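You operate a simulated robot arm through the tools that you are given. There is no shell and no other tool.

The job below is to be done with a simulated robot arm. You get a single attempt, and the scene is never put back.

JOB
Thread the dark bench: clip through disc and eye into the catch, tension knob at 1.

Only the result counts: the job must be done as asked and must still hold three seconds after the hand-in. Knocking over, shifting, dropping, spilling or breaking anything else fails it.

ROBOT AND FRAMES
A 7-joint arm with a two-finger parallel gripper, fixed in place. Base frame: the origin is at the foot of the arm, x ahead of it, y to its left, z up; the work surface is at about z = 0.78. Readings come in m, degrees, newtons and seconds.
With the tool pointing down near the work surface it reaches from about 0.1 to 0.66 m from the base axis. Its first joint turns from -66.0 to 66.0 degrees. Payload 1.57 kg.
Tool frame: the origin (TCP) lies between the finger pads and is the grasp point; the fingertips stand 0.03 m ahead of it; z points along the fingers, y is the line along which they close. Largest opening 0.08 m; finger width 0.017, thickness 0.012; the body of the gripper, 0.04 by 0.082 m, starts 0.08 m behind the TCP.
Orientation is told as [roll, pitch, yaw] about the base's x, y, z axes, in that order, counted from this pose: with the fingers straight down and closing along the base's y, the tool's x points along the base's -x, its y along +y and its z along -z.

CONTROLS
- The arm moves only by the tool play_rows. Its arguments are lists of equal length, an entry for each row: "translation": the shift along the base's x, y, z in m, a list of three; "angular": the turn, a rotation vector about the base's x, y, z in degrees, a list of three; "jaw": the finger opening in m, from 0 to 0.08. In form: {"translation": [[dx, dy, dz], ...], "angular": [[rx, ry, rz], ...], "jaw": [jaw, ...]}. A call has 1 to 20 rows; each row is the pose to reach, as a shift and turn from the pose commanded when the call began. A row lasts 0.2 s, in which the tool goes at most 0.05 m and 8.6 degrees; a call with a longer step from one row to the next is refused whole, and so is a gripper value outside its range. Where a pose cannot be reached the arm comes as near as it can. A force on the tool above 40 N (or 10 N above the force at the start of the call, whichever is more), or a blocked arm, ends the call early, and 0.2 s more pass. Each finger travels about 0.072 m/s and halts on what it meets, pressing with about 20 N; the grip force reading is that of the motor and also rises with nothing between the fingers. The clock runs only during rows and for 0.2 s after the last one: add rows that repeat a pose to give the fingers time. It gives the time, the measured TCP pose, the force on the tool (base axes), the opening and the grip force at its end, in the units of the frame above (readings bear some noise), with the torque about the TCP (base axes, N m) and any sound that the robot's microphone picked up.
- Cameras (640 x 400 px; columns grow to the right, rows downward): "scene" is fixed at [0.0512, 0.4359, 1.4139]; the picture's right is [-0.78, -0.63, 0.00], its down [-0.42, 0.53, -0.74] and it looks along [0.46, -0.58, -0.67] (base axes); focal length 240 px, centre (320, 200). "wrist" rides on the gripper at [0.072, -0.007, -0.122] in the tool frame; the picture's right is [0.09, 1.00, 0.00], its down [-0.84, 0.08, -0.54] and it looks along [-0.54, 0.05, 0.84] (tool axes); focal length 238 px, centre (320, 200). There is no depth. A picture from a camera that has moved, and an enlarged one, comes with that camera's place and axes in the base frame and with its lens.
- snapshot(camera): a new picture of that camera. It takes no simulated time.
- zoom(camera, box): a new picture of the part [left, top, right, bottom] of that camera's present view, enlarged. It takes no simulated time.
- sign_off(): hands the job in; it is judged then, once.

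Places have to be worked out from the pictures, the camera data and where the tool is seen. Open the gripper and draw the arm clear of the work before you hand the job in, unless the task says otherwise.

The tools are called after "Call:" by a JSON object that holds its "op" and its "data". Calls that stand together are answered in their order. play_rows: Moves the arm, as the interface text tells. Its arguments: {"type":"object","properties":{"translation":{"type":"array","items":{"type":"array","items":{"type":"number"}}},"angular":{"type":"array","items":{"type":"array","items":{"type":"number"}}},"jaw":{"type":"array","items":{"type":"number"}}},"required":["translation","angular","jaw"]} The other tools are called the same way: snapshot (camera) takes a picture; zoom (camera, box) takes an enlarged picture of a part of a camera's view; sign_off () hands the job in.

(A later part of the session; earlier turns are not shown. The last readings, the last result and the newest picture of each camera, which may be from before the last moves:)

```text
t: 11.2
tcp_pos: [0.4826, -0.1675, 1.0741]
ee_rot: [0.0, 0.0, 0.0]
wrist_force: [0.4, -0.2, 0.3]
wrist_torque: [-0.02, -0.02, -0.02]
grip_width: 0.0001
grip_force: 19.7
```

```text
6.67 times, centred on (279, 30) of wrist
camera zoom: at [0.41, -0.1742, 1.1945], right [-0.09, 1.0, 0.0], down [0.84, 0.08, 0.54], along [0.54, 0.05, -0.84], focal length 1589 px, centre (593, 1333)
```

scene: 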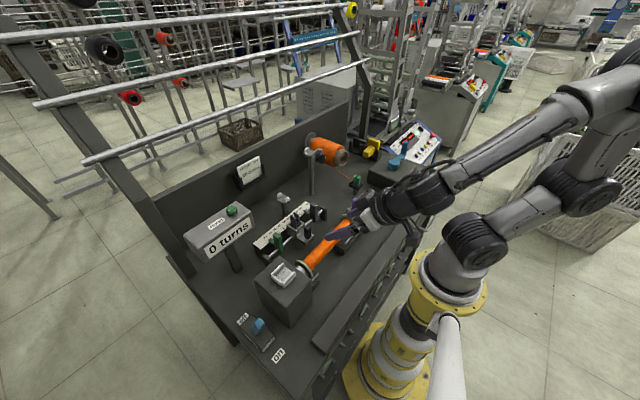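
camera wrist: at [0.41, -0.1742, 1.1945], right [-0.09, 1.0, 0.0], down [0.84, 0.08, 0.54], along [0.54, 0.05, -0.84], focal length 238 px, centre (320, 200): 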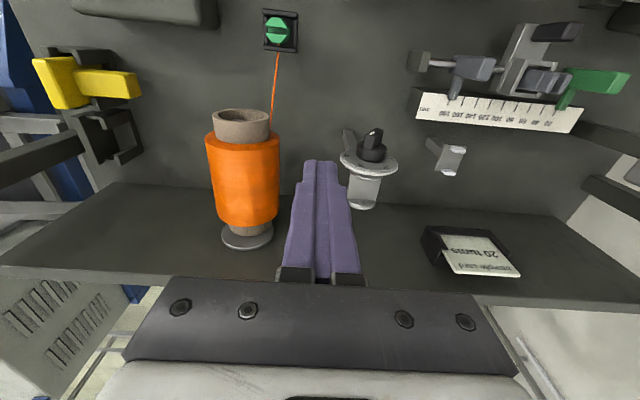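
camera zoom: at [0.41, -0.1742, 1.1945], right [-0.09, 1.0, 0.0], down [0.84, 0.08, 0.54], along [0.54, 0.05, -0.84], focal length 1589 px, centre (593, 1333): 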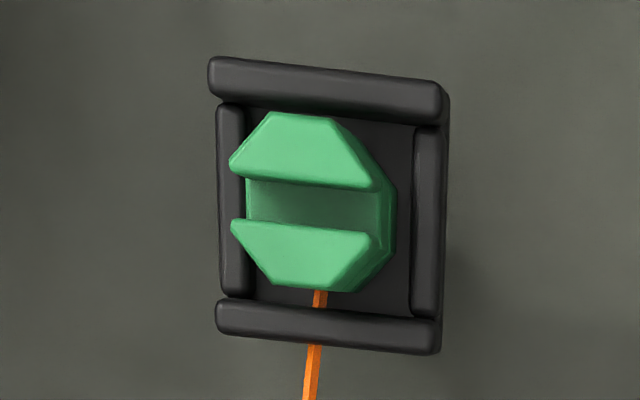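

The clip is at about (0.400, -0.222, top z≈0.873). Now I lower the closed fingertips to just above the knob's axis height and sweep toward +y to push the bar's upper end over.

Call:
{"op": "play_rows", "data": {"translation": [[0, 0, -0.035], [0, 0, -0.069], [0, 0, -0.069], [0, 0.012, -0.069], [0, 0.018, -0.069], [0, 0.024, -0.069], [0, 0.03, -0.069], [0, 0.035, -0.069], [0, 0.04, -0.069], [0, 0.045, -0.069], [0, 0.045, -0.069]], "angular": [[0, 0, 0], [0, 0, 0], [0, 0, 0], [0, 0, 0], [0, 0, 0], [0, 0, 0], [0, 0, 0], [0, 0, 0], [0, 0, 0], [0, 0, 0], [0, 0, 0]], "jaw": [0, 0, 0, 0, 0, 0, 0, 0, 0, 0, 0]}}

Call:
{"op": "zoom", "data": {"camera": "scene", "box": [296, 125, 346, 175]}}

Call:
{"op": "zoom", "data": {"camera": "wrist", "box": [280, 120, 380, 220]}}

```text
t: 13.6
tcp_pos: [0.4788, -0.1244, 1.009]
ee_rot: [-0.5, -0.4, -0.1]
wrist_force: [-5.7, -1.9, 3.6]
wrist_torque: [-0.03, 0.14, 0.04]
grip_width: 0.0
grip_force: 19.6
stopped in row 11: the force on the tool passed its limit at 42 N (the readings are from after the stop); the commanded pose is now the measured one
```

```text
8.00 times, centred on (321, 150) of scene
camera zoom: at [0.051, 0.4358, 1.4139], right [-0.78, -0.63, 0.0], down [-0.42, 0.53, -0.74], along [0.46, -0.58, -0.67], focal length 1918 px, centre (312, 600)
```

zoom: 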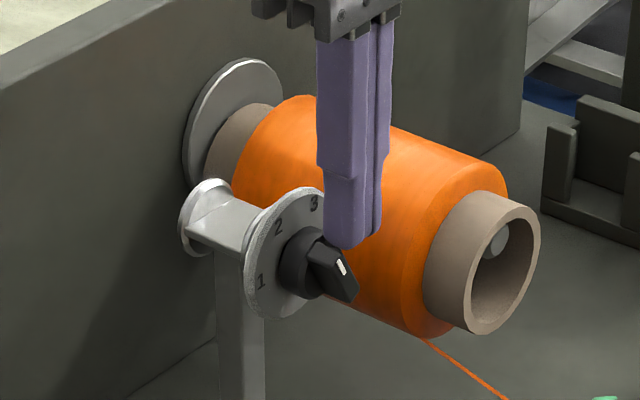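

```text
4.00 times, centred on (330, 170) of wrist
camera zoom: at [0.4061, -0.1298, 1.1296], right [-0.09, 1.0, -0.01], down [0.83, 0.08, 0.55], along [0.55, 0.04, -0.84], focal length 953 px, centre (280, 320)
```

zoom: 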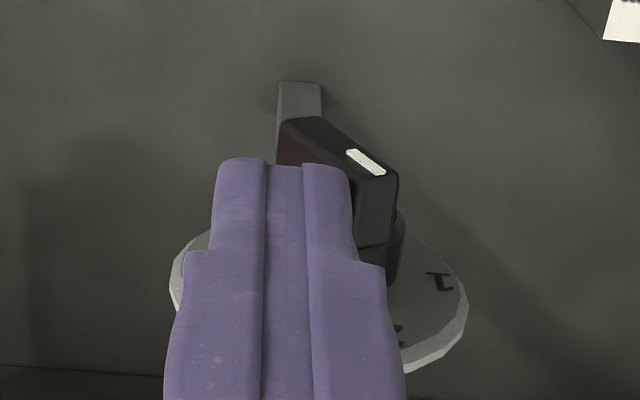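

The bar is now about 40° past vertical toward +y (just past 2) and the push jammed against it. I lift, step over toward +y, and press down on the pointer's end.

Call:
{"op": "play_rows", "data": {"translation": [[0, -0.004, 0.0], [0, -0.004, 0.03], [0, 0.023, 0.03], [0, 0.023, 0.03], [0, 0.023, 0.015], [0, 0.023, 0.008], [0, 0.023, 0.004], [0, 0.023, 0.0], [0, 0.023, -0.003], [0, 0.023, -0.006], [0, 0.023, -0.006]], "angular": [[0, 0, 0], [0, 0, 0], [0, 0, 0], [0, 0, 0], [0, 0, 0], [0, 0, 0], [0, 0, 0], [0, 0, 0], [0, 0, 0], [0, 0, 0], [0, 0, 0]], "jaw": [0, 0, 0, 0, 0, 0, 0, 0, 0, 0, 0]}}

Call:
{"op": "zoom", "data": {"camera": "scene", "box": [296, 125, 346, 175]}}

Call:
{"op": "zoom", "data": {"camera": "wrist", "box": [280, 120, 380, 220]}}

```text
t: 15.8
tcp_pos: [0.4796, -0.1009, 1.0103]
ee_rot: [-0.7, -1.2, -0.2]
wrist_force: [-2.1, 0.6, 4.1]
wrist_torque: [-0.05, 0.08, -0.01]
grip_width: 0.0002
grip_force: 19.8
stopped in row 11: the force on the tool passed its limit at 44 N (the readings are from after the stop); the commanded pose is now the measured one
```

```text
8.00 times, centred on (321, 150) of scene
camera zoom: at [0.051, 0.4359, 1.4139], right [-0.78, -0.63, 0.0], down [-0.42, 0.53, -0.74], along [0.46, -0.58, -0.67], focal length 1918 px, centre (312, 600)
```

zoom: 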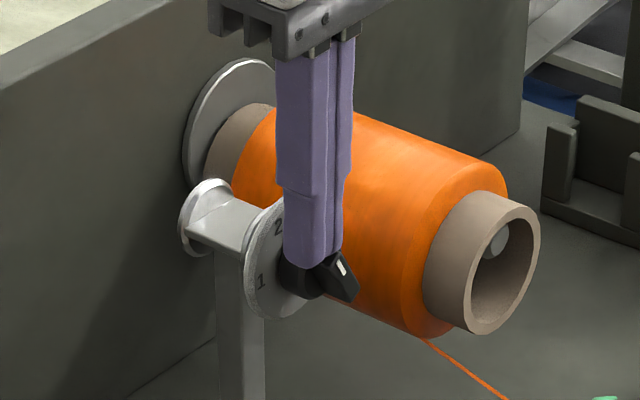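

```text
4.00 times, centred on (330, 170) of wrist
camera zoom: at [0.4058, -0.1053, 1.1309], right [-0.09, 1.0, -0.01], down [0.83, 0.08, 0.56], along [0.56, 0.04, -0.83], focal length 953 px, centre (280, 320)
```

zoom: 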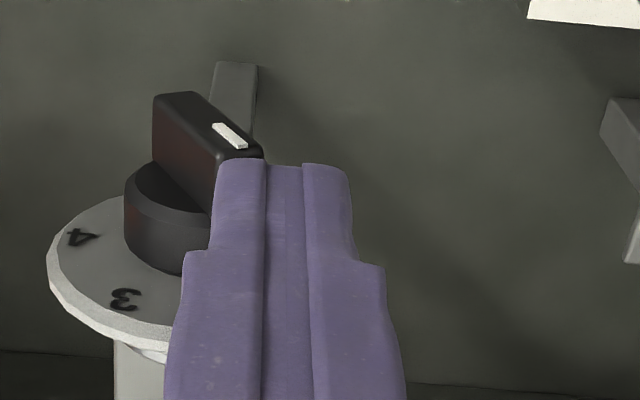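

The press stalled without turning the bar; I back off to see the knob freely and judge its true angle.

Call:
{"op": "play_rows", "data": {"translation": [[0, 0, 0.03], [-0.03, -0.01, 0.06], [-0.07, -0.015, 0.06], [-0.11, -0.015, 0.06], [-0.13, -0.015, 0.05], [-0.13, -0.015, 0.05]], "angular": [[0, 0, 0], [0, 0, 0], [0, -6, 0], [0, -13, 0], [0, -20, 0], [0, -20, 0]], "jaw": [0, 0, 0, 0, 0, 0]}}

Call:
{"op": "snapshot", "data": {"camera": "wrist"}}

Call:
{"op": "zoom", "data": {"camera": "scene", "box": [306, 137, 336, 167]}}

```text
t: 17.2
tcp_pos: [0.3495, -0.1157, 1.059]
ee_rot: [-0.5, -21.2, -0.2]
wrist_force: [-0.6, -0.2, 0.4]
wrist_torque: [0.01, 0.0, 0.0]
grip_width: 0.0
grip_force: 20.0
```

```text
taken
camera wrist: at [0.2383, -0.1208, 1.146], right [-0.08, 1.0, -0.04], down [0.58, 0.08, 0.81], along [0.81, 0.04, -0.59], focal length 238 px, centre (320, 200)
```

wrist: 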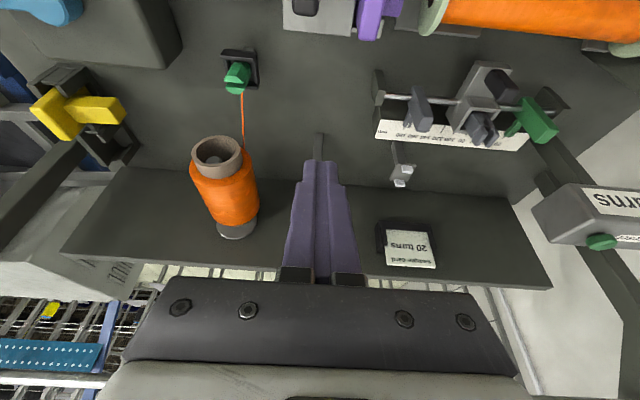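

```text
13.33 times, centred on (321, 152) of scene
camera zoom: at [0.0511, 0.4359, 1.4139], right [-0.78, -0.63, 0.0], down [-0.42, 0.53, -0.74], along [0.46, -0.58, -0.67], focal length 3196 px, centre (307, 840)
```

zoom: 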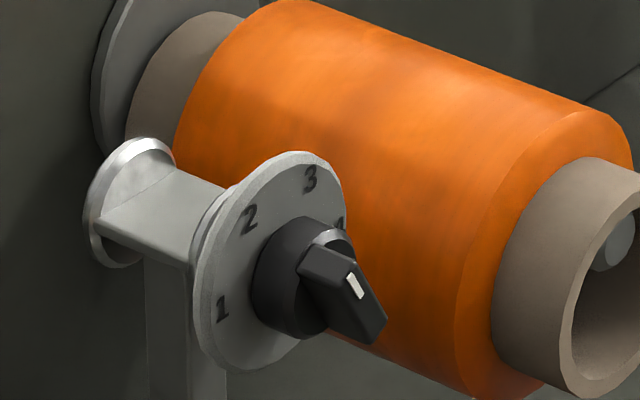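

The knob has clicked to 2 (pointer about -30°), so it has detents; the fingers had been riding on the knob's round base. I straighten the tool, shift 6 mm back toward the robot so only the bar is touched, and sweep again.

Call:
{"op": "play_rows", "data": {"translation": [[0.03, -0.02, 0.0], [0.07, -0.0393, 0.0], [0.11, -0.0393, 0.0], [0.124, -0.0393, 0.0], [0.124, -0.0393, -0.03], [0.124, -0.0393, -0.054], [0.124, -0.0393, -0.054], [0.124, -0.03, -0.054], [0.124, -0.023, -0.054], [0.124, -0.018, -0.054], [0.124, -0.013, -0.055], [0.124, -0.009, -0.056], [0.124, -0.005, -0.057], [0.124, -0.001, -0.058], [0.124, 0.002, -0.059], [0.124, 0.004, -0.06]], "angular": [[0, 6, 0], [0.2, 12, 0], [0.4, 18, 0], [0.5, 21.2, 0.2], [0.5, 21.2, 0.2], [0.5, 21.2, 0.2], [0.5, 21.2, 0.2], [0.5, 21.2, 0.2], [0.5, 21.2, 0.2], [0.5, 21.2, 0.2], [0.5, 21.2, 0.2], [0.5, 21.2, 0.2], [0.5, 21.2, 0.2], [0.5, 21.2, 0.2], [0.5, 21.2, 0.2], [0.5, 21.2, 0.2]], "jaw": [0, 0, 0, 0, 0, 0, 0, 0, 0, 0, 0, 0, 0, 0, 0, 0]}}

Call:
{"op": "zoom", "data": {"camera": "scene", "box": [296, 125, 346, 175]}}

Call:
{"op": "zoom", "data": {"camera": "wrist", "box": [280, 120, 380, 220]}}

```text
t: 20.6
tcp_pos: [0.4755, -0.1127, 1.0009]
ee_rot: [-0.1, -0.1, -0.2]
wrist_force: [-1.0, -4.2, 3.6]
wrist_torque: [-0.03, 0.05, -0.03]
grip_width: 0.0003
grip_force: 20.1
```

```text
8.00 times, centred on (321, 150) of scene
camera zoom: at [0.0511, 0.4358, 1.4139], right [-0.78, -0.63, 0.0], down [-0.42, 0.53, -0.74], along [0.46, -0.58, -0.67], focal length 1918 px, centre (312, 600)
```

zoom: 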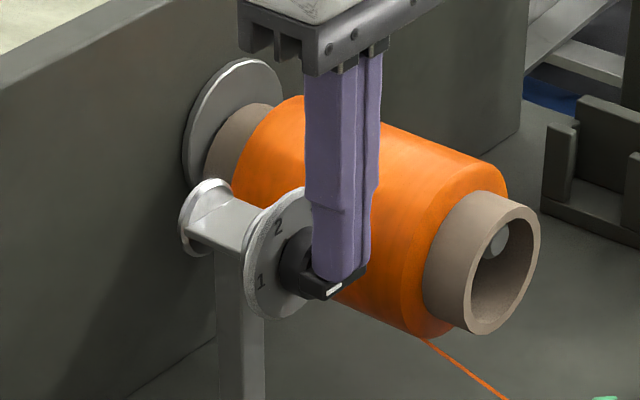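

```text
4.00 times, centred on (330, 170) of wrist
camera zoom: at [0.4025, -0.1179, 1.1223], right [-0.09, 1.0, 0.0], down [0.84, 0.08, 0.54], along [0.54, 0.05, -0.84], focal length 953 px, centre (280, 320)
```

zoom: 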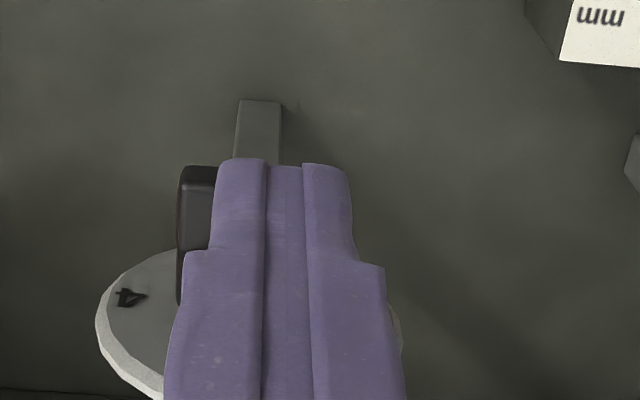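

The bar now appears horizontal with its mark toward 1. I lift off and check.

Call:
{"op": "play_rows", "data": {"translation": [[0, 0, 0.03], [0, 0, 0.07], [-0.03, 0, 0.08], [-0.07, 0, 0.08], [-0.11, 0, 0.08], [-0.13, 0, 0.08], [-0.13, 0, 0.08]], "angular": [[0, 0, 0], [0, 0, 0], [0, -8, 0], [0, -16, 0], [0, -24, 0], [0, -24, 0], [0, -24, 0]], "jaw": [0, 0, 0.03, 0.05, 0.08, 0.08, 0.08]}}

Call:
{"op": "zoom", "data": {"camera": "scene", "box": [306, 137, 336, 167]}}

Call:
{"op": "zoom", "data": {"camera": "wrist", "box": [260, 120, 380, 240]}}

```text
t: 22.2
tcp_pos: [0.3427, -0.1109, 1.0805]
ee_rot: [-0.1, -24.0, 0.0]
wrist_force: [0.0, 0.7, -0.8]
wrist_torque: [-0.02, -0.01, -0.03]
grip_width: 0.0799
grip_force: 0.1
```

```text
13.33 times, centred on (321, 152) of scene
camera zoom: at [0.0511, 0.4359, 1.4139], right [-0.78, -0.63, 0.0], down [-0.42, 0.53, -0.74], along [0.46, -0.58, -0.67], focal length 3196 px, centre (307, 840)
```

zoom: 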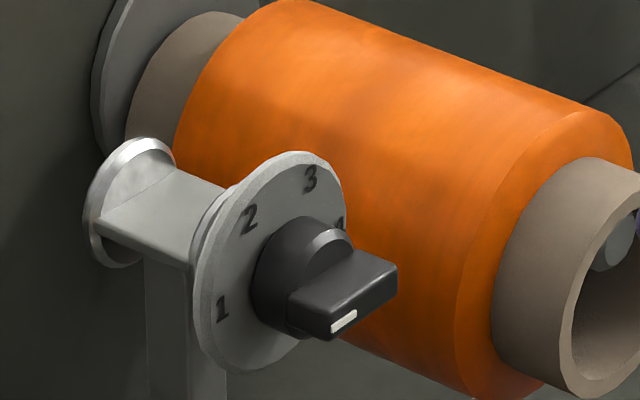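

```text
3.33 times, centred on (320, 180) of wrist
camera zoom: at [0.2283, -0.1174, 1.1619], right [-0.08, 1.0, -0.04], down [0.54, 0.08, 0.84], along [0.83, 0.05, -0.55], focal length 794 px, centre (320, 267)
```

zoom: 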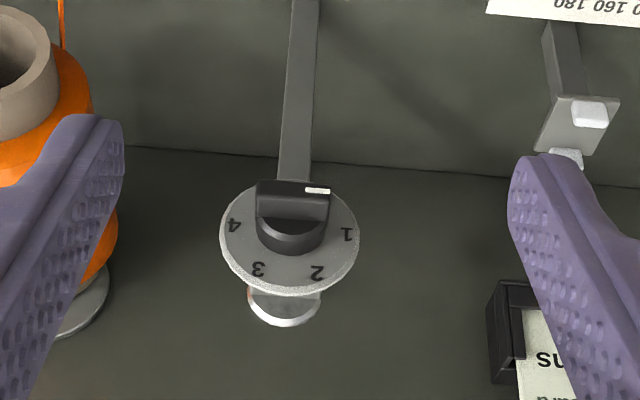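

The knob now rests exactly at 1. Next I go above the green clip with the fingers open to localise it precisely.

Call:
{"op": "play_rows", "data": {"translation": [[0.01, -0.03, 0.0], [0.03, -0.06, 0.0], [0.057, -0.09, -0.02], [0.057, -0.111, -0.05], [0.057, -0.111, -0.09], [0.057, -0.111, -0.1], [0.057, -0.111, -0.1]], "angular": [[0, 8, 0], [0, 16, 0], [0, 24, 0], [0, 24, 0], [0, 24, 0], [0, 24, 0], [0, 24, 0]], "jaw": [0.08, 0.08, 0.08, 0.08, 0.08, 0.08, 0.08]}}

Call:
{"op": "snapshot", "data": {"camera": "wrist"}}

Call:
{"op": "zoom", "data": {"camera": "wrist", "box": [280, 100, 380, 200]}}

Call:
{"op": "zoom", "data": {"camera": "scene", "box": [325, 145, 385, 205]}}

```text
t: 23.8
tcp_pos: [0.4014, -0.2228, 0.9818]
ee_rot: [-0.1, -0.1, -0.2]
wrist_force: [-0.1, -0.3, 0.0]
wrist_torque: [0.02, -0.01, -0.03]
grip_width: 0.0798
grip_force: 0.0
```

```text
taken
camera wrist: at [0.3296, -0.2294, 1.1021], right [-0.09, 1.0, 0.0], down [0.84, 0.08, 0.54], along [0.54, 0.05, -0.84], focal length 238 px, centre (320, 200)
```

wrist: 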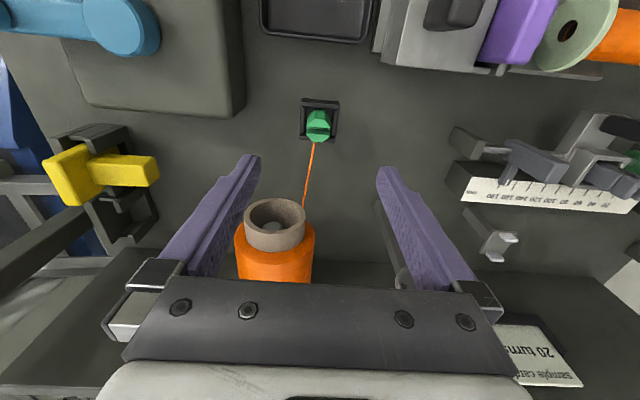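

```text
4.00 times, centred on (330, 150) of wrist
camera zoom: at [0.3296, -0.2294, 1.1021], right [-0.09, 1.0, 0.0], down [0.84, 0.08, 0.54], along [0.54, 0.05, -0.84], focal length 953 px, centre (280, 400)
```

zoom: 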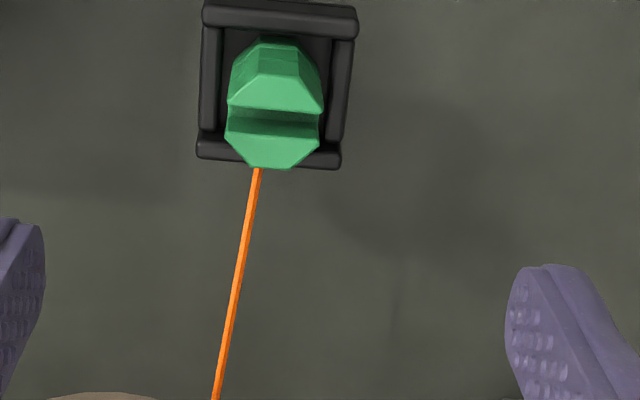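

```text
6.67 times, centred on (355, 175) of scene
camera zoom: at [0.0512, 0.4358, 1.4139], right [-0.78, -0.63, 0.0], down [-0.42, 0.53, -0.74], along [0.46, -0.58, -0.67], focal length 1598 px, centre (87, 367)
```

zoom: 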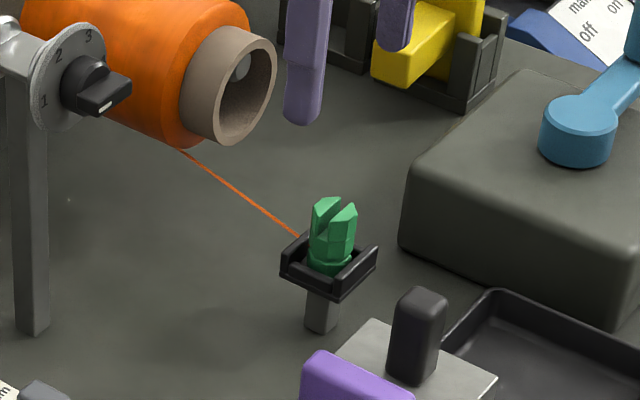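

The clip centre is at about (0.399, -0.2247), its top near z 0.873 with nest walls to about 0.842. I descend so the fingertips stop just above the nest walls, then close.

Call:
{"op": "play_rows", "data": {"translation": [[-0.002, -0.002, -0.04], [-0.002, -0.002, -0.075], [-0.002, -0.002, -0.101], [-0.002, -0.002, -0.101]], "angular": [[0, 0, 0], [0, 0, 0], [0, 0, 0], [0, 0, 0]], "jaw": [0.08, 0.08, 0.08, 0.08]}}

Call:
{"op": "snapshot", "data": {"camera": "wrist"}}

Call:
{"op": "zoom", "data": {"camera": "scene", "box": [325, 155, 385, 205]}}

```text
t: 24.8
tcp_pos: [0.3998, -0.2239, 0.8805]
ee_rot: [-0.1, -0.1, -0.1]
wrist_force: [-0.6, 0.2, 0.2]
wrist_torque: [0.04, 0.03, 0.01]
grip_width: 0.0799
grip_force: 0.1
```

```text
taken
camera wrist: at [0.3271, -0.2307, 1.0023], right [-0.09, 1.0, 0.0], down [0.84, 0.08, 0.54], along [0.54, 0.05, -0.84], focal length 238 px, centre (320, 200)
```

wrist: 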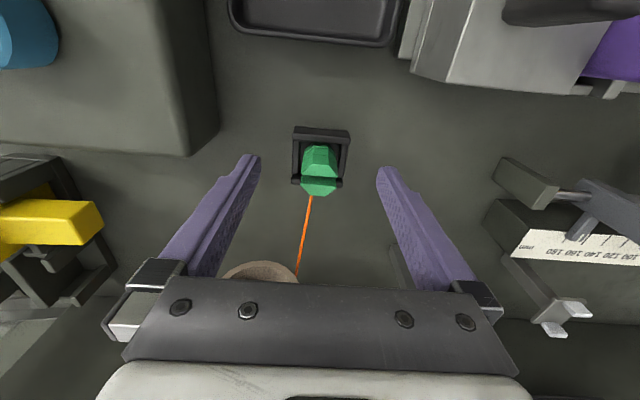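

```text
8.00 times, centred on (355, 180) of scene
camera zoom: at [0.0512, 0.4359, 1.4139], right [-0.78, -0.63, 0.0], down [-0.42, 0.53, -0.74], along [0.46, -0.58, -0.67], focal length 1918 px, centre (40, 360)
```

zoom: 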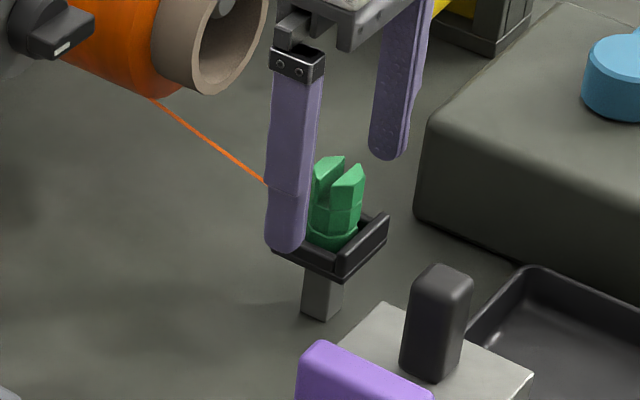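

Call:
{"op": "zoom", "data": {"camera": "wrist", "box": [280, 115, 360, 215]}}

```text
4.00 times, centred on (320, 165) of wrist
camera zoom: at [0.3271, -0.2307, 1.0023], right [-0.09, 1.0, 0.0], down [0.84, 0.08, 0.54], along [0.54, 0.05, -0.84], focal length 953 px, centre (320, 340)
```

zoom: 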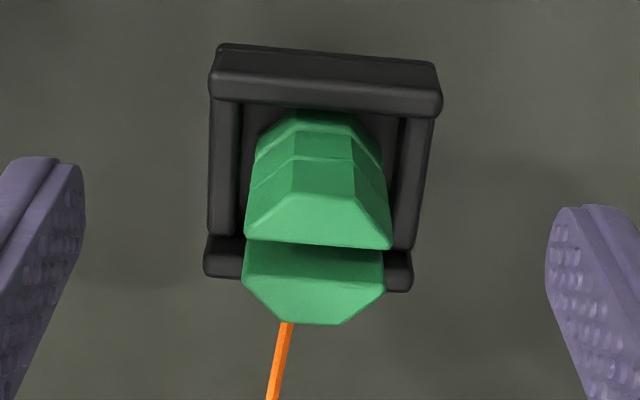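

The clip lies centred between the fingers; I close on it.

Call:
{"op": "play_rows", "data": {"translation": [[0, 0, -0.002], [0, 0, -0.002], [0, 0, -0.002], [0, 0, -0.002], [0, 0, -0.002]], "angular": [[0, 0, 0], [0, 0, 0], [0, 0, 0], [0, 0, 0], [0, 0, 0]], "jaw": [0.05, 0.02, 0.0, 0.0, 0.0]}}

Call:
{"op": "zoom", "data": {"camera": "wrist", "box": [280, 115, 360, 215]}}

Call:
{"op": "zoom", "data": {"camera": "scene", "box": [325, 155, 385, 205]}}

```text
t: 26.0
tcp_pos: [0.3998, -0.2236, 0.8781]
ee_rot: [-0.1, 0.0, -0.1]
wrist_force: [0.2, -1.0, 0.9]
wrist_torque: [-0.03, -0.01, 0.0]
grip_width: 0.0227
grip_force: 19.7
```

```text
4.00 times, centred on (320, 165) of wrist
camera zoom: at [0.3275, -0.2305, 0.9999], right [-0.09, 1.0, 0.0], down [0.84, 0.08, 0.54], along [0.54, 0.05, -0.84], focal length 953 px, centre (320, 340)
```

zoom: 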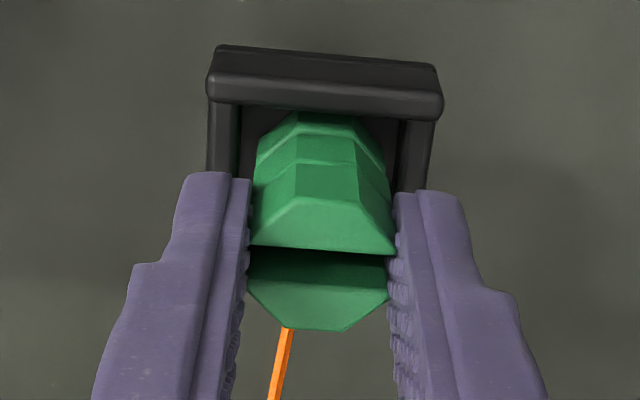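

```text
8.00 times, centred on (355, 180) of scene
camera zoom: at [0.0512, 0.4358, 1.4139], right [-0.78, -0.63, 0.0], down [-0.42, 0.53, -0.74], along [0.46, -0.58, -0.67], focal length 1918 px, centre (40, 360)
```

zoom: 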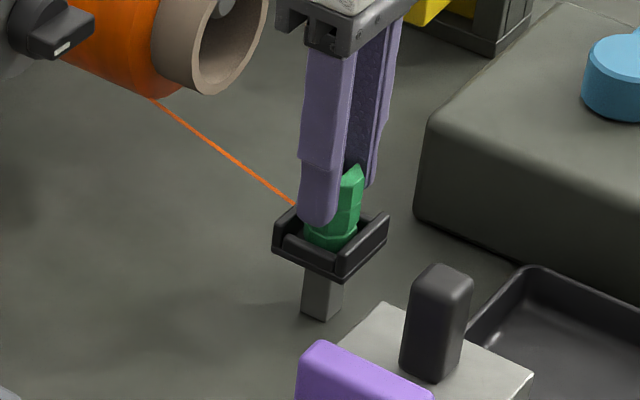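

Held at 22.7 mm width. I lift straight up and check the grip and thread.

Call:
{"op": "play_rows", "data": {"translation": [[0, 0, 0.015], [0, 0, 0.04], [0, 0, 0.08], [0, 0, 0.11], [0, 0, 0.11]], "angular": [[0, 0, 0], [0, 0, 0], [0, 0, 0], [0, 0, 0], [0, 0, 0]], "jaw": [0, 0, 0, 0, 0]}}

Call:
{"op": "zoom", "data": {"camera": "scene", "box": [305, 115, 385, 205]}}

Call:
{"op": "snapshot", "data": {"camera": "wrist"}}

```text
t: 27.2
tcp_pos: [0.3999, -0.2241, 0.9887]
ee_rot: [-0.1, 0.0, -0.2]
wrist_force: [0.3, 0.4, 0.0]
wrist_torque: [-0.01, -0.02, -0.03]
grip_width: 0.0228
grip_force: 20.2
```

```text
4.44 times, centred on (345, 160) of scene
camera zoom: at [0.0512, 0.4359, 1.4139], right [-0.78, -0.63, 0.0], down [-0.42, 0.53, -0.74], along [0.46, -0.58, -0.67], focal length 1066 px, centre (209, 378)
```

zoom: 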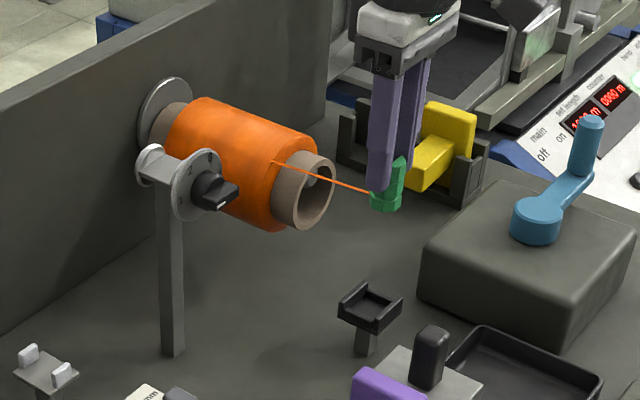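

```text
taken
camera wrist: at [0.3267, -0.2313, 1.1102], right [-0.09, 1.0, 0.0], down [0.84, 0.08, 0.54], along [0.54, 0.05, -0.84], focal length 238 px, centre (320, 200)
```

wrist: 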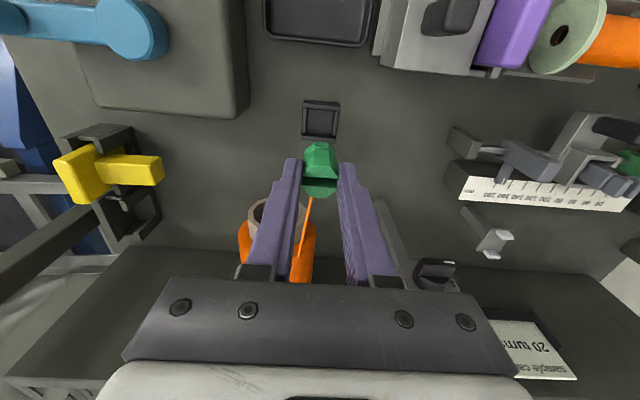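

The clip hangs securely, its bottom about 52 mm below the TCP. I carry it high around the spool to the -y side of the disc gap at x≈0.533 and check alignment there.

Call:
{"op": "play_rows", "data": {"translation": [[0.0, 0.0, 0.04], [0.01, 0.01, 0.075], [0.05, 0.02, 0.08], [0.09, 0.035, 0.08], [0.125, 0.039, 0.08], [0.133, 0.039, 0.075], [0.133, 0.039, 0.075]], "angular": [[0, 0, 0], [0, 0, 0], [0, 0, 0], [0, 0, 0], [0, 0, 0], [0, 0, 0], [0, 0, 0]], "jaw": [0, 0, 0, 0, 0, 0, 0]}}

Call:
{"op": "snapshot", "data": {"camera": "wrist"}}

Call:
{"op": "zoom", "data": {"camera": "wrist", "box": [280, 120, 460, 240]}}

Call:
{"op": "zoom", "data": {"camera": "scene", "box": [290, 100, 360, 180]}}

```text
t: 28.8
tcp_pos: [0.5327, -0.187, 1.0624]
ee_rot: [-0.2, 0.0, -0.2]
wrist_force: [0.4, -0.5, -0.5]
wrist_torque: [-0.01, -0.02, 0.03]
grip_width: 0.0226
grip_force: 19.9
```

```text
taken
camera wrist: at [0.4591, -0.1927, 1.184], right [-0.09, 1.0, 0.0], down [0.84, 0.08, 0.54], along [0.54, 0.05, -0.84], focal length 238 px, centre (320, 200)
```

wrist: 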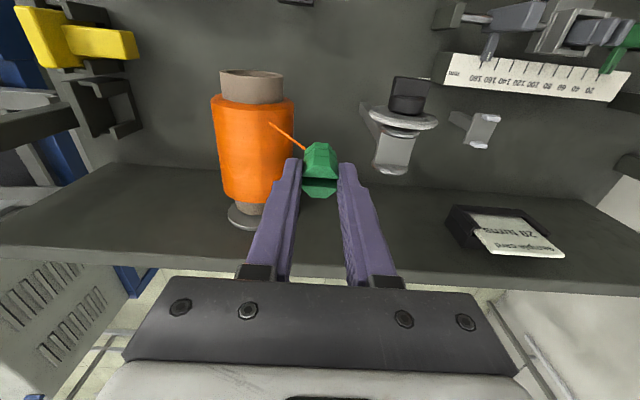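

```text
3.33 times, centred on (370, 180) of wrist
camera zoom: at [0.4591, -0.1927, 1.184], right [-0.09, 1.0, 0.0], down [0.84, 0.08, 0.54], along [0.54, 0.05, -0.84], focal length 794 px, centre (153, 267)
```

zoom: 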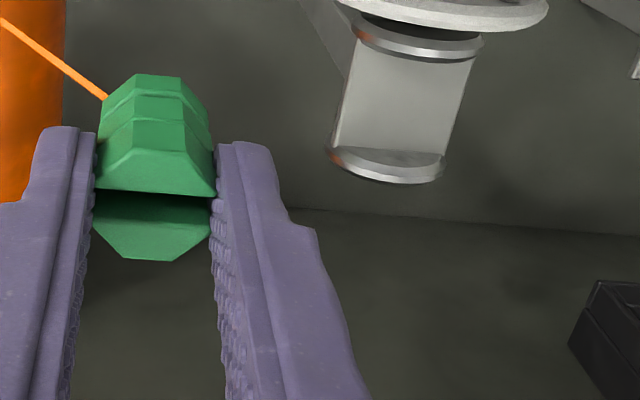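

```text
5.00 times, centred on (325, 140) of scene
camera zoom: at [0.0512, 0.4359, 1.4139], right [-0.78, -0.63, 0.0], down [-0.42, 0.53, -0.74], along [0.46, -0.58, -0.67], focal length 1199 px, centre (295, 500)
```

zoom: 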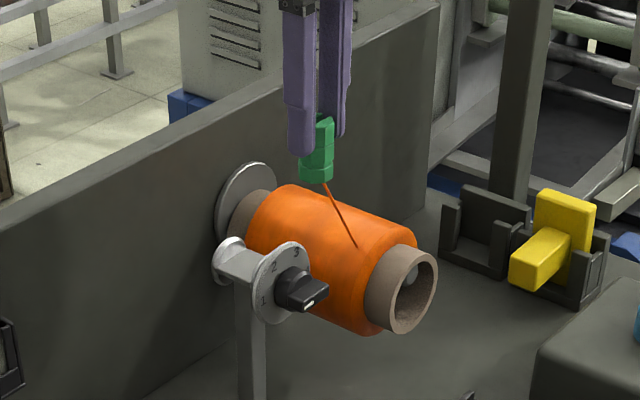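

The thread leaves the spool near (0.525, -0.236, 0.937); the disc gap spans x≈0.5215–0.5495 with centre 0.536. I lower slightly and carry the clip along +y over the disc plate, just above the flange tops.

Call:
{"op": "play_rows", "data": {"translation": [[0.0035, 0.0, -0.022], [0.0035, 0.0, -0.024], [0.0035, 0.02, -0.024], [0.0035, 0.04, -0.024], [0.0035, 0.06, -0.024], [0.0035, 0.08, -0.024], [0.0035, 0.1, -0.024], [0.0035, 0.12, -0.024], [0.0035, 0.12, -0.024]], "angular": [[0, 0, 0], [0, 0, 0], [0, 0, 0], [0, 0, 0], [0, 0, 0], [0, 0, 0], [0, 0, 0], [0, 0, 0], [0, 0, 0]], "jaw": [0, 0, 0, 0, 0, 0, 0, 0, 0]}}

Call:
{"op": "snapshot", "data": {"camera": "wrist"}}

Call:
{"op": "zoom", "data": {"camera": "scene", "box": [280, 110, 360, 190]}}

Call:
{"op": "zoom", "data": {"camera": "wrist", "box": [180, 100, 360, 240]}}

```text
t: 30.8
tcp_pos: [0.536, -0.0647, 1.0382]
ee_rot: [0.0, 0.0, -0.1]
wrist_force: [-0.2, 0.0, 0.0]
wrist_torque: [0.02, 0.01, 0.02]
grip_width: 0.0229
grip_force: 20.2
```

```text
taken
camera wrist: at [0.4641, -0.0713, 1.1597], right [-0.09, 1.0, 0.0], down [0.84, 0.08, 0.54], along [0.54, 0.05, -0.84], focal length 238 px, centre (320, 200)
```

wrist: 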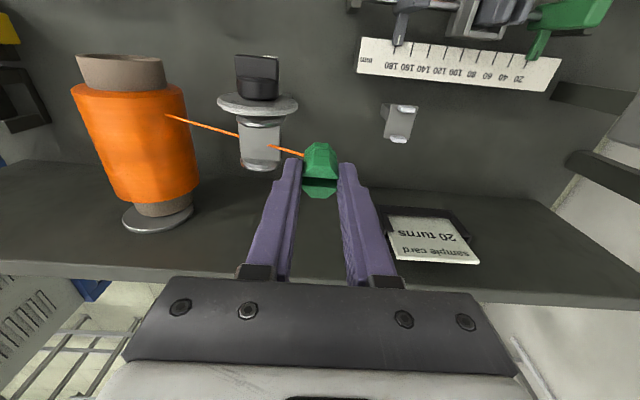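

```text
5.00 times, centred on (320, 150) of scene
camera zoom: at [0.0512, 0.4359, 1.4139], right [-0.78, -0.63, 0.0], down [-0.42, 0.53, -0.74], along [0.46, -0.58, -0.67], focal length 1199 px, centre (320, 450)
```

zoom: 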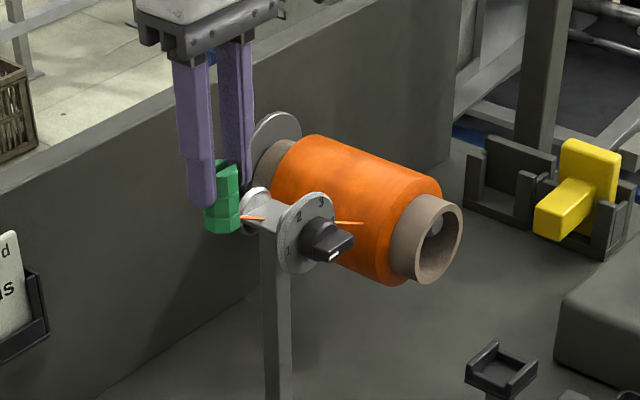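

```text
2.86 times, centred on (270, 170) of wrist
camera zoom: at [0.4641, -0.0713, 1.1597], right [-0.09, 1.0, 0.0], down [0.84, 0.08, 0.54], along [0.54, 0.05, -0.84], focal length 681 px, centre (463, 286)
```

zoom: 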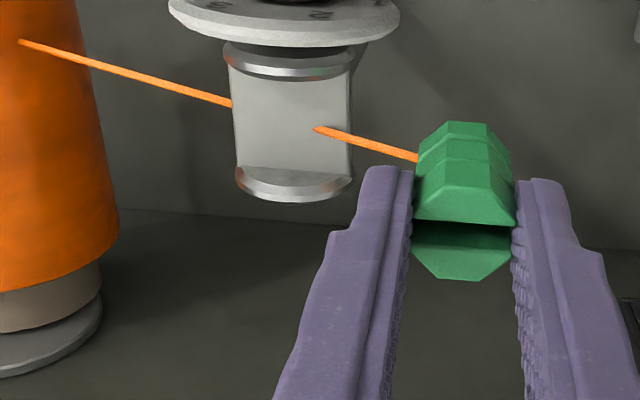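

The thread is drawn as a straight line through the disc gap. I move the clip on and lower to see whether it bends at the disc (i.e. is caught there).

Call:
{"op": "play_rows", "data": {"translation": [[0.0, 0.015, -0.0], [0.0, 0.025, -0.03], [0.0, 0.025, -0.06], [0.0, 0.025, -0.07], [0.0, 0.025, -0.07]], "angular": [[0, 0, 0], [0, 0, 0], [0, 0, 0], [0, 0, 0], [0, 0, 0]], "jaw": [0, 0, 0, 0, 0]}}

Call:
{"op": "zoom", "data": {"camera": "scene", "box": [270, 120, 350, 200]}}

Call:
{"op": "snapshot", "data": {"camera": "wrist"}}

Call:
{"op": "zoom", "data": {"camera": "wrist", "box": [100, 100, 420, 240]}}

```text
t: 32.0
tcp_pos: [0.5366, -0.0399, 0.9687]
ee_rot: [-0.1, 0.1, -0.1]
wrist_force: [-0.3, -0.6, -0.9]
wrist_torque: [-0.01, -0.04, -0.01]
grip_width: 0.0228
grip_force: 19.7
```

```text
5.00 times, centred on (310, 160) of scene
camera zoom: at [0.0512, 0.4359, 1.4139], right [-0.78, -0.63, 0.0], down [-0.42, 0.53, -0.74], along [0.46, -0.58, -0.67], focal length 1199 px, centre (370, 400)
```

zoom: 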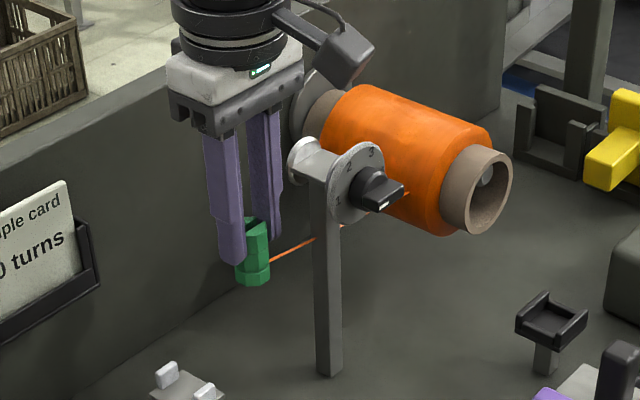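

```text
taken
camera wrist: at [0.4646, -0.0461, 1.0897], right [-0.09, 1.0, 0.0], down [0.84, 0.08, 0.54], along [0.54, 0.05, -0.84], focal length 238 px, centre (320, 200)
```

wrist: 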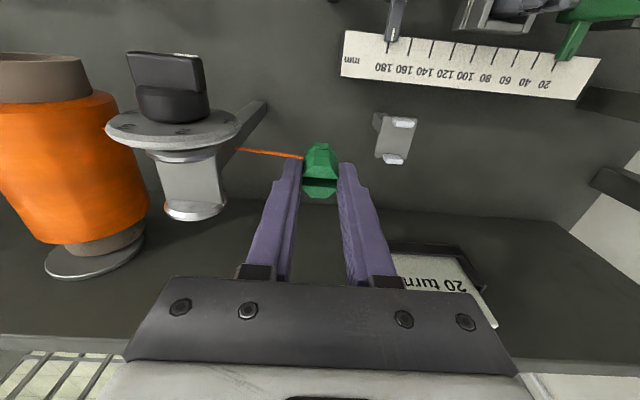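

```text
2.00 times, centred on (260, 170) of wrist
camera zoom: at [0.4646, -0.0461, 1.0897], right [-0.09, 1.0, 0.0], down [0.84, 0.08, 0.54], along [0.54, 0.05, -0.84], focal length 477 px, centre (440, 260)
```

zoom: 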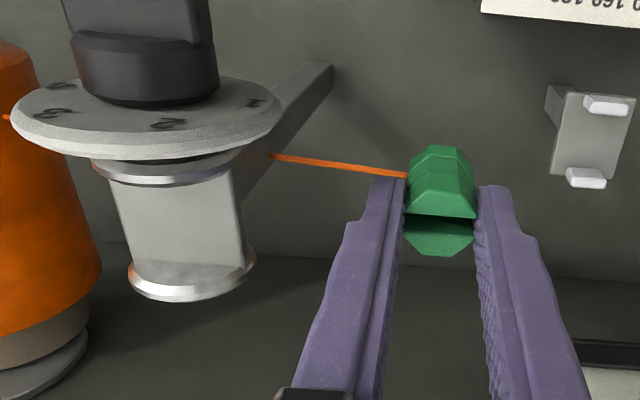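

The line stayed straight, so the disc hasn't caught it – the clip itself must pass low between the flanges, like a gate. I go back to the -y side and repeat with the clip's bottom just above the plate (plate top ≈0.968), centred at x≈0.5335.

Call:
{"op": "play_rows", "data": {"translation": [[0, 0, 0.045], [0, 0, 0.09], [-0.002, -0.02, 0.1], [-0.003, -0.06, 0.1], [-0.003, -0.1, 0.1], [-0.003, -0.14, 0.1], [-0.003, -0.14, 0.07], [-0.003, -0.14, 0.054], [-0.003, -0.14, 0.054]], "angular": [[0, 0, 0], [0, 0, 0], [0, 0, 0], [0, 0, 0], [0, 0, 0], [0, 0, 0], [0, 0, 0], [0, 0, 0], [0, 0, 0]], "jaw": [0, 0, 0, 0, 0, 0, 0, 0, 0]}}

Call:
{"op": "zoom", "data": {"camera": "wrist", "box": [280, 80, 460, 220]}}

Call:
{"op": "zoom", "data": {"camera": "scene", "box": [300, 120, 350, 170]}}

```text
t: 34.0
tcp_pos: [0.5332, -0.1795, 1.0218]
ee_rot: [-0.1, 0.0, -0.1]
wrist_force: [-0.2, 0.6, -0.2]
wrist_torque: [-0.03, -0.03, 0.01]
grip_width: 0.0227
grip_force: 20.1
```

```text
2.86 times, centred on (370, 150) of wrist
camera zoom: at [0.4611, -0.1848, 1.143], right [-0.09, 1.0, 0.0], down [0.84, 0.08, 0.54], along [0.54, 0.05, -0.84], focal length 681 px, centre (177, 343)
```

zoom: 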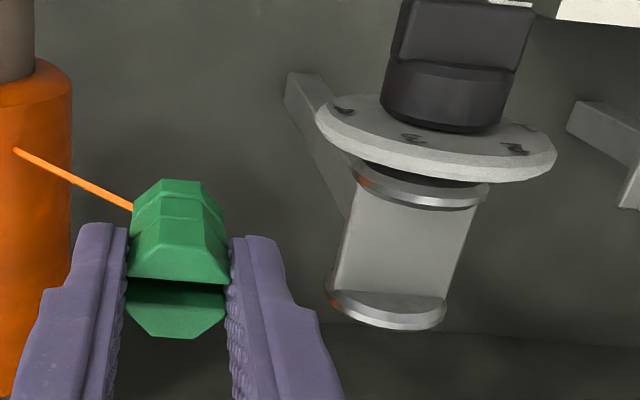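

```text
8.00 times, centred on (325, 145) of scene
camera zoom: at [0.0512, 0.4358, 1.4139], right [-0.78, -0.63, 0.0], down [-0.42, 0.53, -0.74], along [0.46, -0.58, -0.67], focal length 1918 px, centre (280, 640)
```

zoom: 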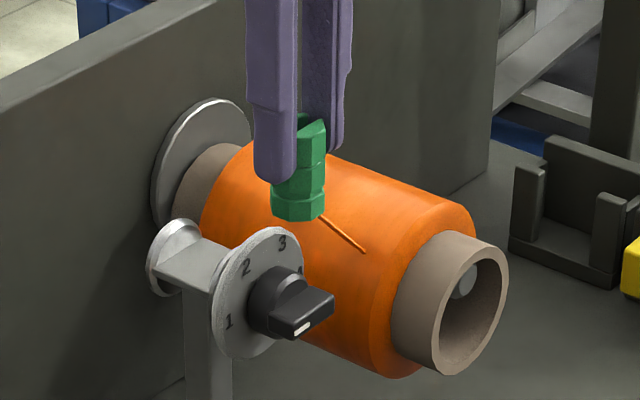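

The clip stands just above plate level with about 3 mm free each side. I pass it slowly along +y through the disc gap.

Call:
{"op": "play_rows", "data": {"translation": [[0, 0.012, 0], [0, 0.024, 0], [0, 0.034, 0], [0, 0.044, 0], [0, 0.054, 0], [0, 0.064, 0], [0, 0.074, 0], [0, 0.084, 0], [0, 0.094, 0], [0, 0.106, 0], [0, 0.12, 0], [0, 0.135, 0], [0, 0.135, 0]], "angular": [[0, 0, 0], [0, 0, 0], [0, 0, 0], [0, 0, 0], [0, 0, 0], [0, 0, 0], [0, 0, 0], [0, 0, 0], [0, 0, 0], [0, 0, 0], [0, 0, 0], [0, 0, 0], [0, 0, 0]], "jaw": [0, 0, 0, 0, 0, 0, 0, 0, 0, 0, 0, 0, 0]}}

Call:
{"op": "snapshot", "data": {"camera": "wrist"}}

Call:
{"op": "zoom", "data": {"camera": "scene", "box": [275, 115, 345, 185]}}

Call:
{"op": "zoom", "data": {"camera": "wrist", "box": [160, 80, 360, 220]}}

```text
t: 36.8
tcp_pos: [0.5332, -0.0455, 1.0227]
ee_rot: [-0.1, -0.1, -0.1]
wrist_force: [-0.5, 0.4, 0.1]
wrist_torque: [0.04, 0.02, -0.01]
grip_width: 0.0227
grip_force: 20.2
```

```text
taken
camera wrist: at [0.4607, -0.0509, 1.1436], right [-0.09, 1.0, 0.0], down [0.84, 0.08, 0.54], along [0.54, 0.05, -0.84], focal length 238 px, centre (320, 200)
```

wrist: 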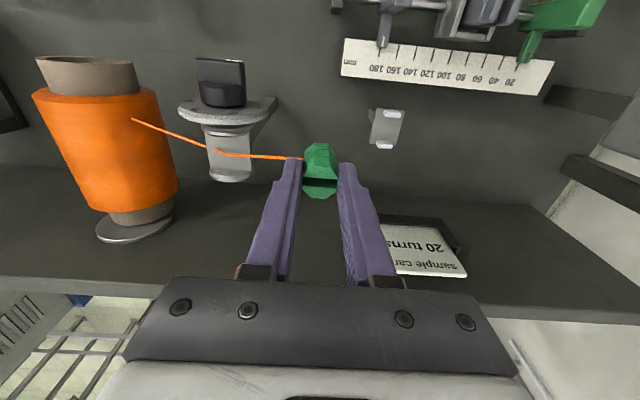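

```text
5.71 times, centred on (310, 150) of scene
camera zoom: at [0.0512, 0.4359, 1.4139], right [-0.78, -0.63, 0.0], down [-0.42, 0.53, -0.74], along [0.46, -0.58, -0.67], focal length 1370 px, centre (377, 486)
```

zoom: 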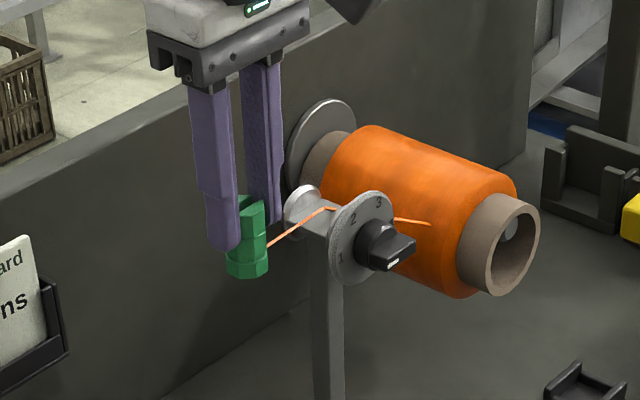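

```text
2.86 times, centred on (260, 150) of wrist
camera zoom: at [0.4607, -0.0509, 1.1436], right [-0.09, 1.0, 0.0], down [0.84, 0.08, 0.54], along [0.54, 0.05, -0.84], focal length 681 px, centre (491, 343)
```

zoom: 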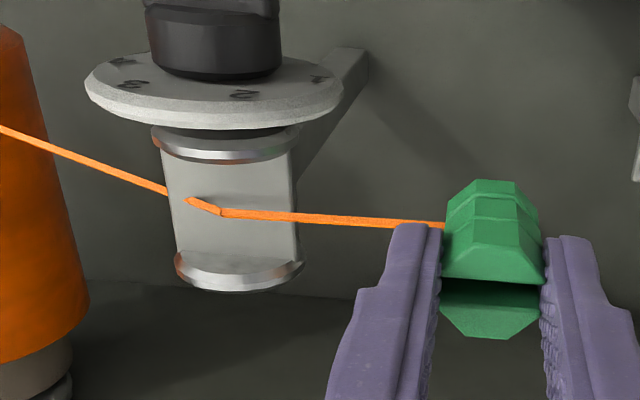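

The thread is now caught at the disc (it bends there). Next I examine the eye from here before passing the clip between its prongs.

Call:
{"op": "zoom", "data": {"camera": "wrist", "box": [350, 90, 430, 170]}}

Call:
{"op": "zoom", "data": {"camera": "scene", "box": [269, 183, 299, 213]}}

```text
5.00 times, centred on (390, 130) of wrist
camera zoom: at [0.4607, -0.0509, 1.1436], right [-0.09, 1.0, 0.0], down [0.84, 0.08, 0.54], along [0.54, 0.05, -0.84], focal length 1192 px, centre (-30, 550)
```

zoom: 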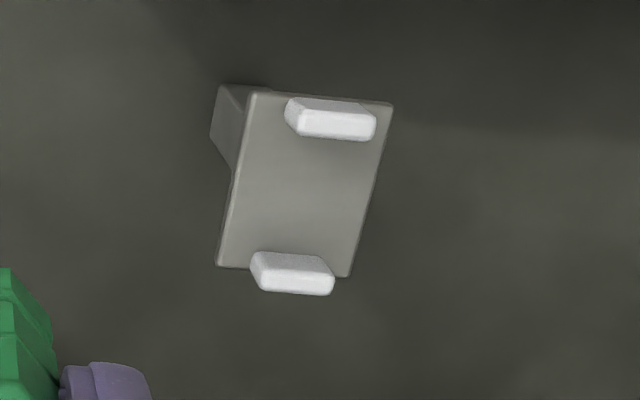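

```text
13.33 times, centred on (284, 198) of scene
camera zoom: at [0.0512, 0.4359, 1.4139], right [-0.78, -0.63, 0.0], down [-0.42, 0.53, -0.74], along [0.46, -0.58, -0.67], focal length 3196 px, centre (800, 227)
```

zoom: 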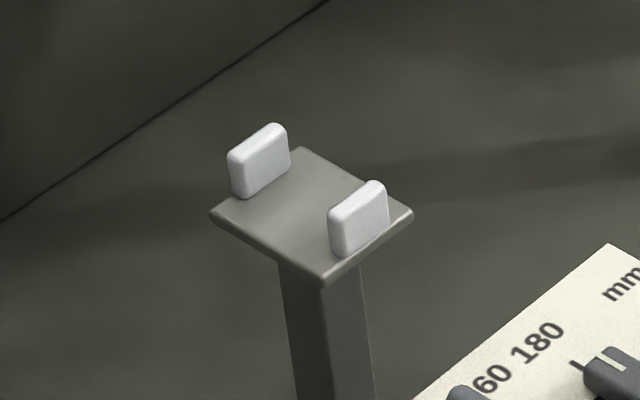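

The eye plate spans x 0.513–0.553, y 0.016–0.050 at z≈0.864, so its gap centre is x≈0.533. I lower in front of it until the clip's bottom is about 4 mm above the plate level and check.

Call:
{"op": "play_rows", "data": {"translation": [[0, 0.005, -0.03], [0, 0.01, -0.065], [0, 0.012, -0.095], [0, 0.012, -0.103], [0, 0.012, -0.103]], "angular": [[0, 0, 0], [0, 0, 0], [0, 0, 0], [0, 0, 0], [0, 0, 0]], "jaw": [0, 0, 0, 0, 0]}}

Call:
{"op": "zoom", "data": {"camera": "wrist", "box": [280, 80, 460, 220]}}

Call:
{"op": "zoom", "data": {"camera": "scene", "box": [260, 140, 340, 220]}}

```text
t: 38.0
tcp_pos: [0.5328, -0.033, 0.9169]
ee_rot: [-0.1, 0.1, 0.0]
wrist_force: [0.5, -0.3, 0.1]
wrist_torque: [-0.01, 0.03, 0.01]
grip_width: 0.023
grip_force: 20.0
```

```text
2.86 times, centred on (370, 150) of wrist
camera zoom: at [0.4608, -0.0389, 1.0395], right [-0.09, 1.0, 0.0], down [0.84, 0.08, 0.54], along [0.54, 0.05, -0.84], focal length 681 px, centre (177, 343)
```

zoom: 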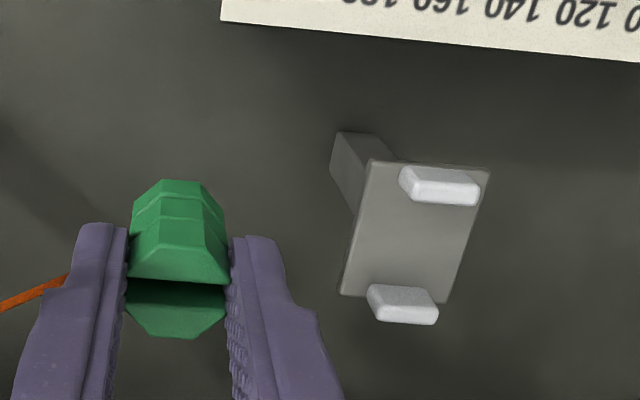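

```text
5.00 times, centred on (300, 180) of scene
camera zoom: at [0.0512, 0.4359, 1.4139], right [-0.78, -0.63, 0.0], down [-0.42, 0.53, -0.74], along [0.46, -0.58, -0.67], focal length 1199 px, centre (420, 300)
```

zoom: 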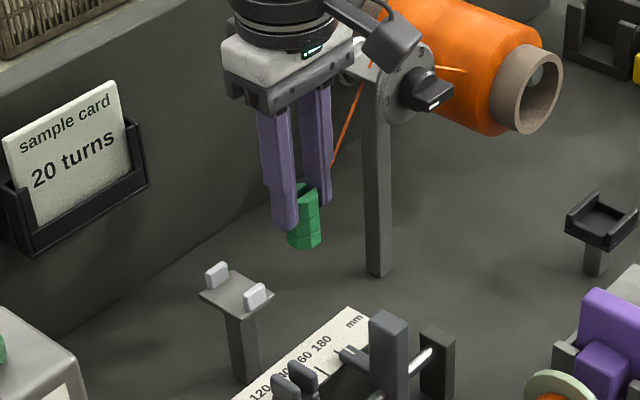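

Clip bottom is about 5 mm above the eye plate and centred. I pass it through along +y.

Call:
{"op": "play_rows", "data": {"translation": [[0.0005, 0.012, -0.001], [0.0005, 0.024, -0.001], [0.0005, 0.034, -0.001], [0.0005, 0.044, -0.001], [0.0005, 0.054, -0.001], [0.0005, 0.064, -0.001], [0.0005, 0.074, -0.001], [0.0005, 0.084, -0.001], [0.0005, 0.094, -0.001], [0.0005, 0.104, -0.001], [0.0005, 0.116, -0.001], [0.0005, 0.128, -0.001], [0.0005, 0.128, -0.001]], "angular": [[0, 0, 0], [0, 0, 0], [0, 0, 0], [0, 0, 0], [0, 0, 0], [0, 0, 0], [0, 0, 0], [0, 0, 0], [0, 0, 0], [0, 0, 0], [0, 0, 0], [0, 0, 0], [0, 0, 0]], "jaw": [0, 0, 0, 0, 0, 0, 0, 0, 0, 0, 0, 0, 0]}}

Call:
{"op": "snapshot", "data": {"camera": "wrist"}}

Call:
{"op": "zoom", "data": {"camera": "wrist", "box": [140, 80, 360, 240]}}

Call:
{"op": "zoom", "data": {"camera": "scene", "box": [240, 130, 340, 230]}}

```text
t: 40.8
tcp_pos: [0.5329, 0.0956, 0.9193]
ee_rot: [-0.2, 0.0, -0.1]
wrist_force: [-0.8, -1.4, -0.2]
wrist_torque: [0.0, 0.0, -0.01]
grip_width: 0.0229
grip_force: 20.2
```

```text
taken
camera wrist: at [0.4612, 0.0891, 1.0397], right [-0.09, 1.0, 0.0], down [0.84, 0.08, 0.54], along [0.54, 0.05, -0.84], focal length 238 px, centre (320, 200)
```

wrist: 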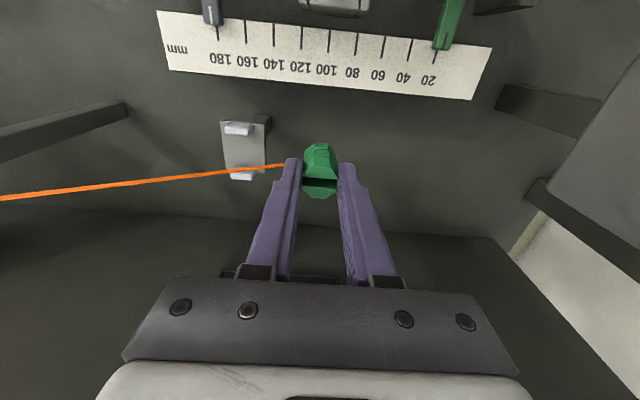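

```text
2.50 times, centred on (250, 160) of wrist
camera zoom: at [0.4612, 0.0891, 1.0397], right [-0.09, 1.0, 0.0], down [0.84, 0.08, 0.54], along [0.54, 0.05, -0.84], focal length 596 px, centre (495, 300)
```

zoom: 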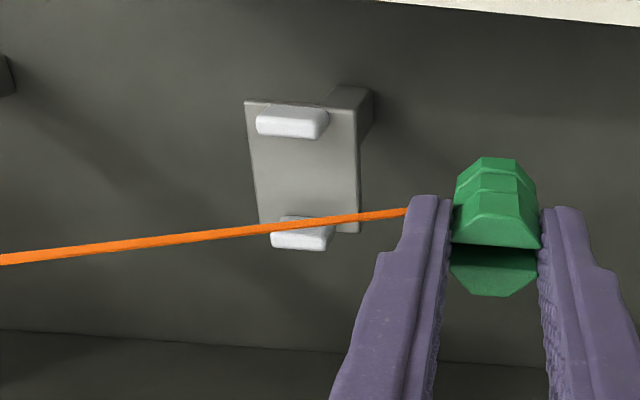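

```text
4.00 times, centred on (290, 180) of scene
camera zoom: at [0.0512, 0.4359, 1.4139], right [-0.78, -0.63, 0.0], down [-0.42, 0.53, -0.74], along [0.46, -0.58, -0.67], focal length 959 px, centre (440, 280)
```

zoom: 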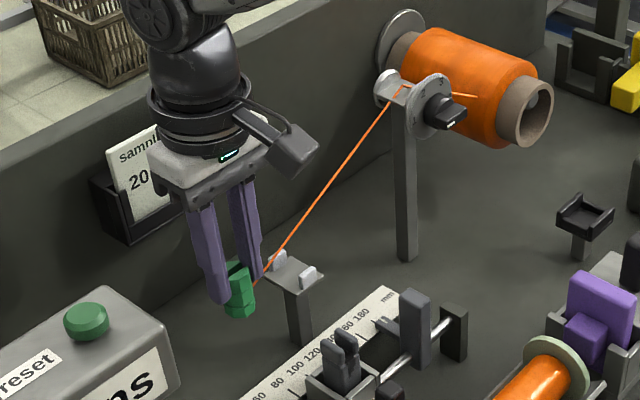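

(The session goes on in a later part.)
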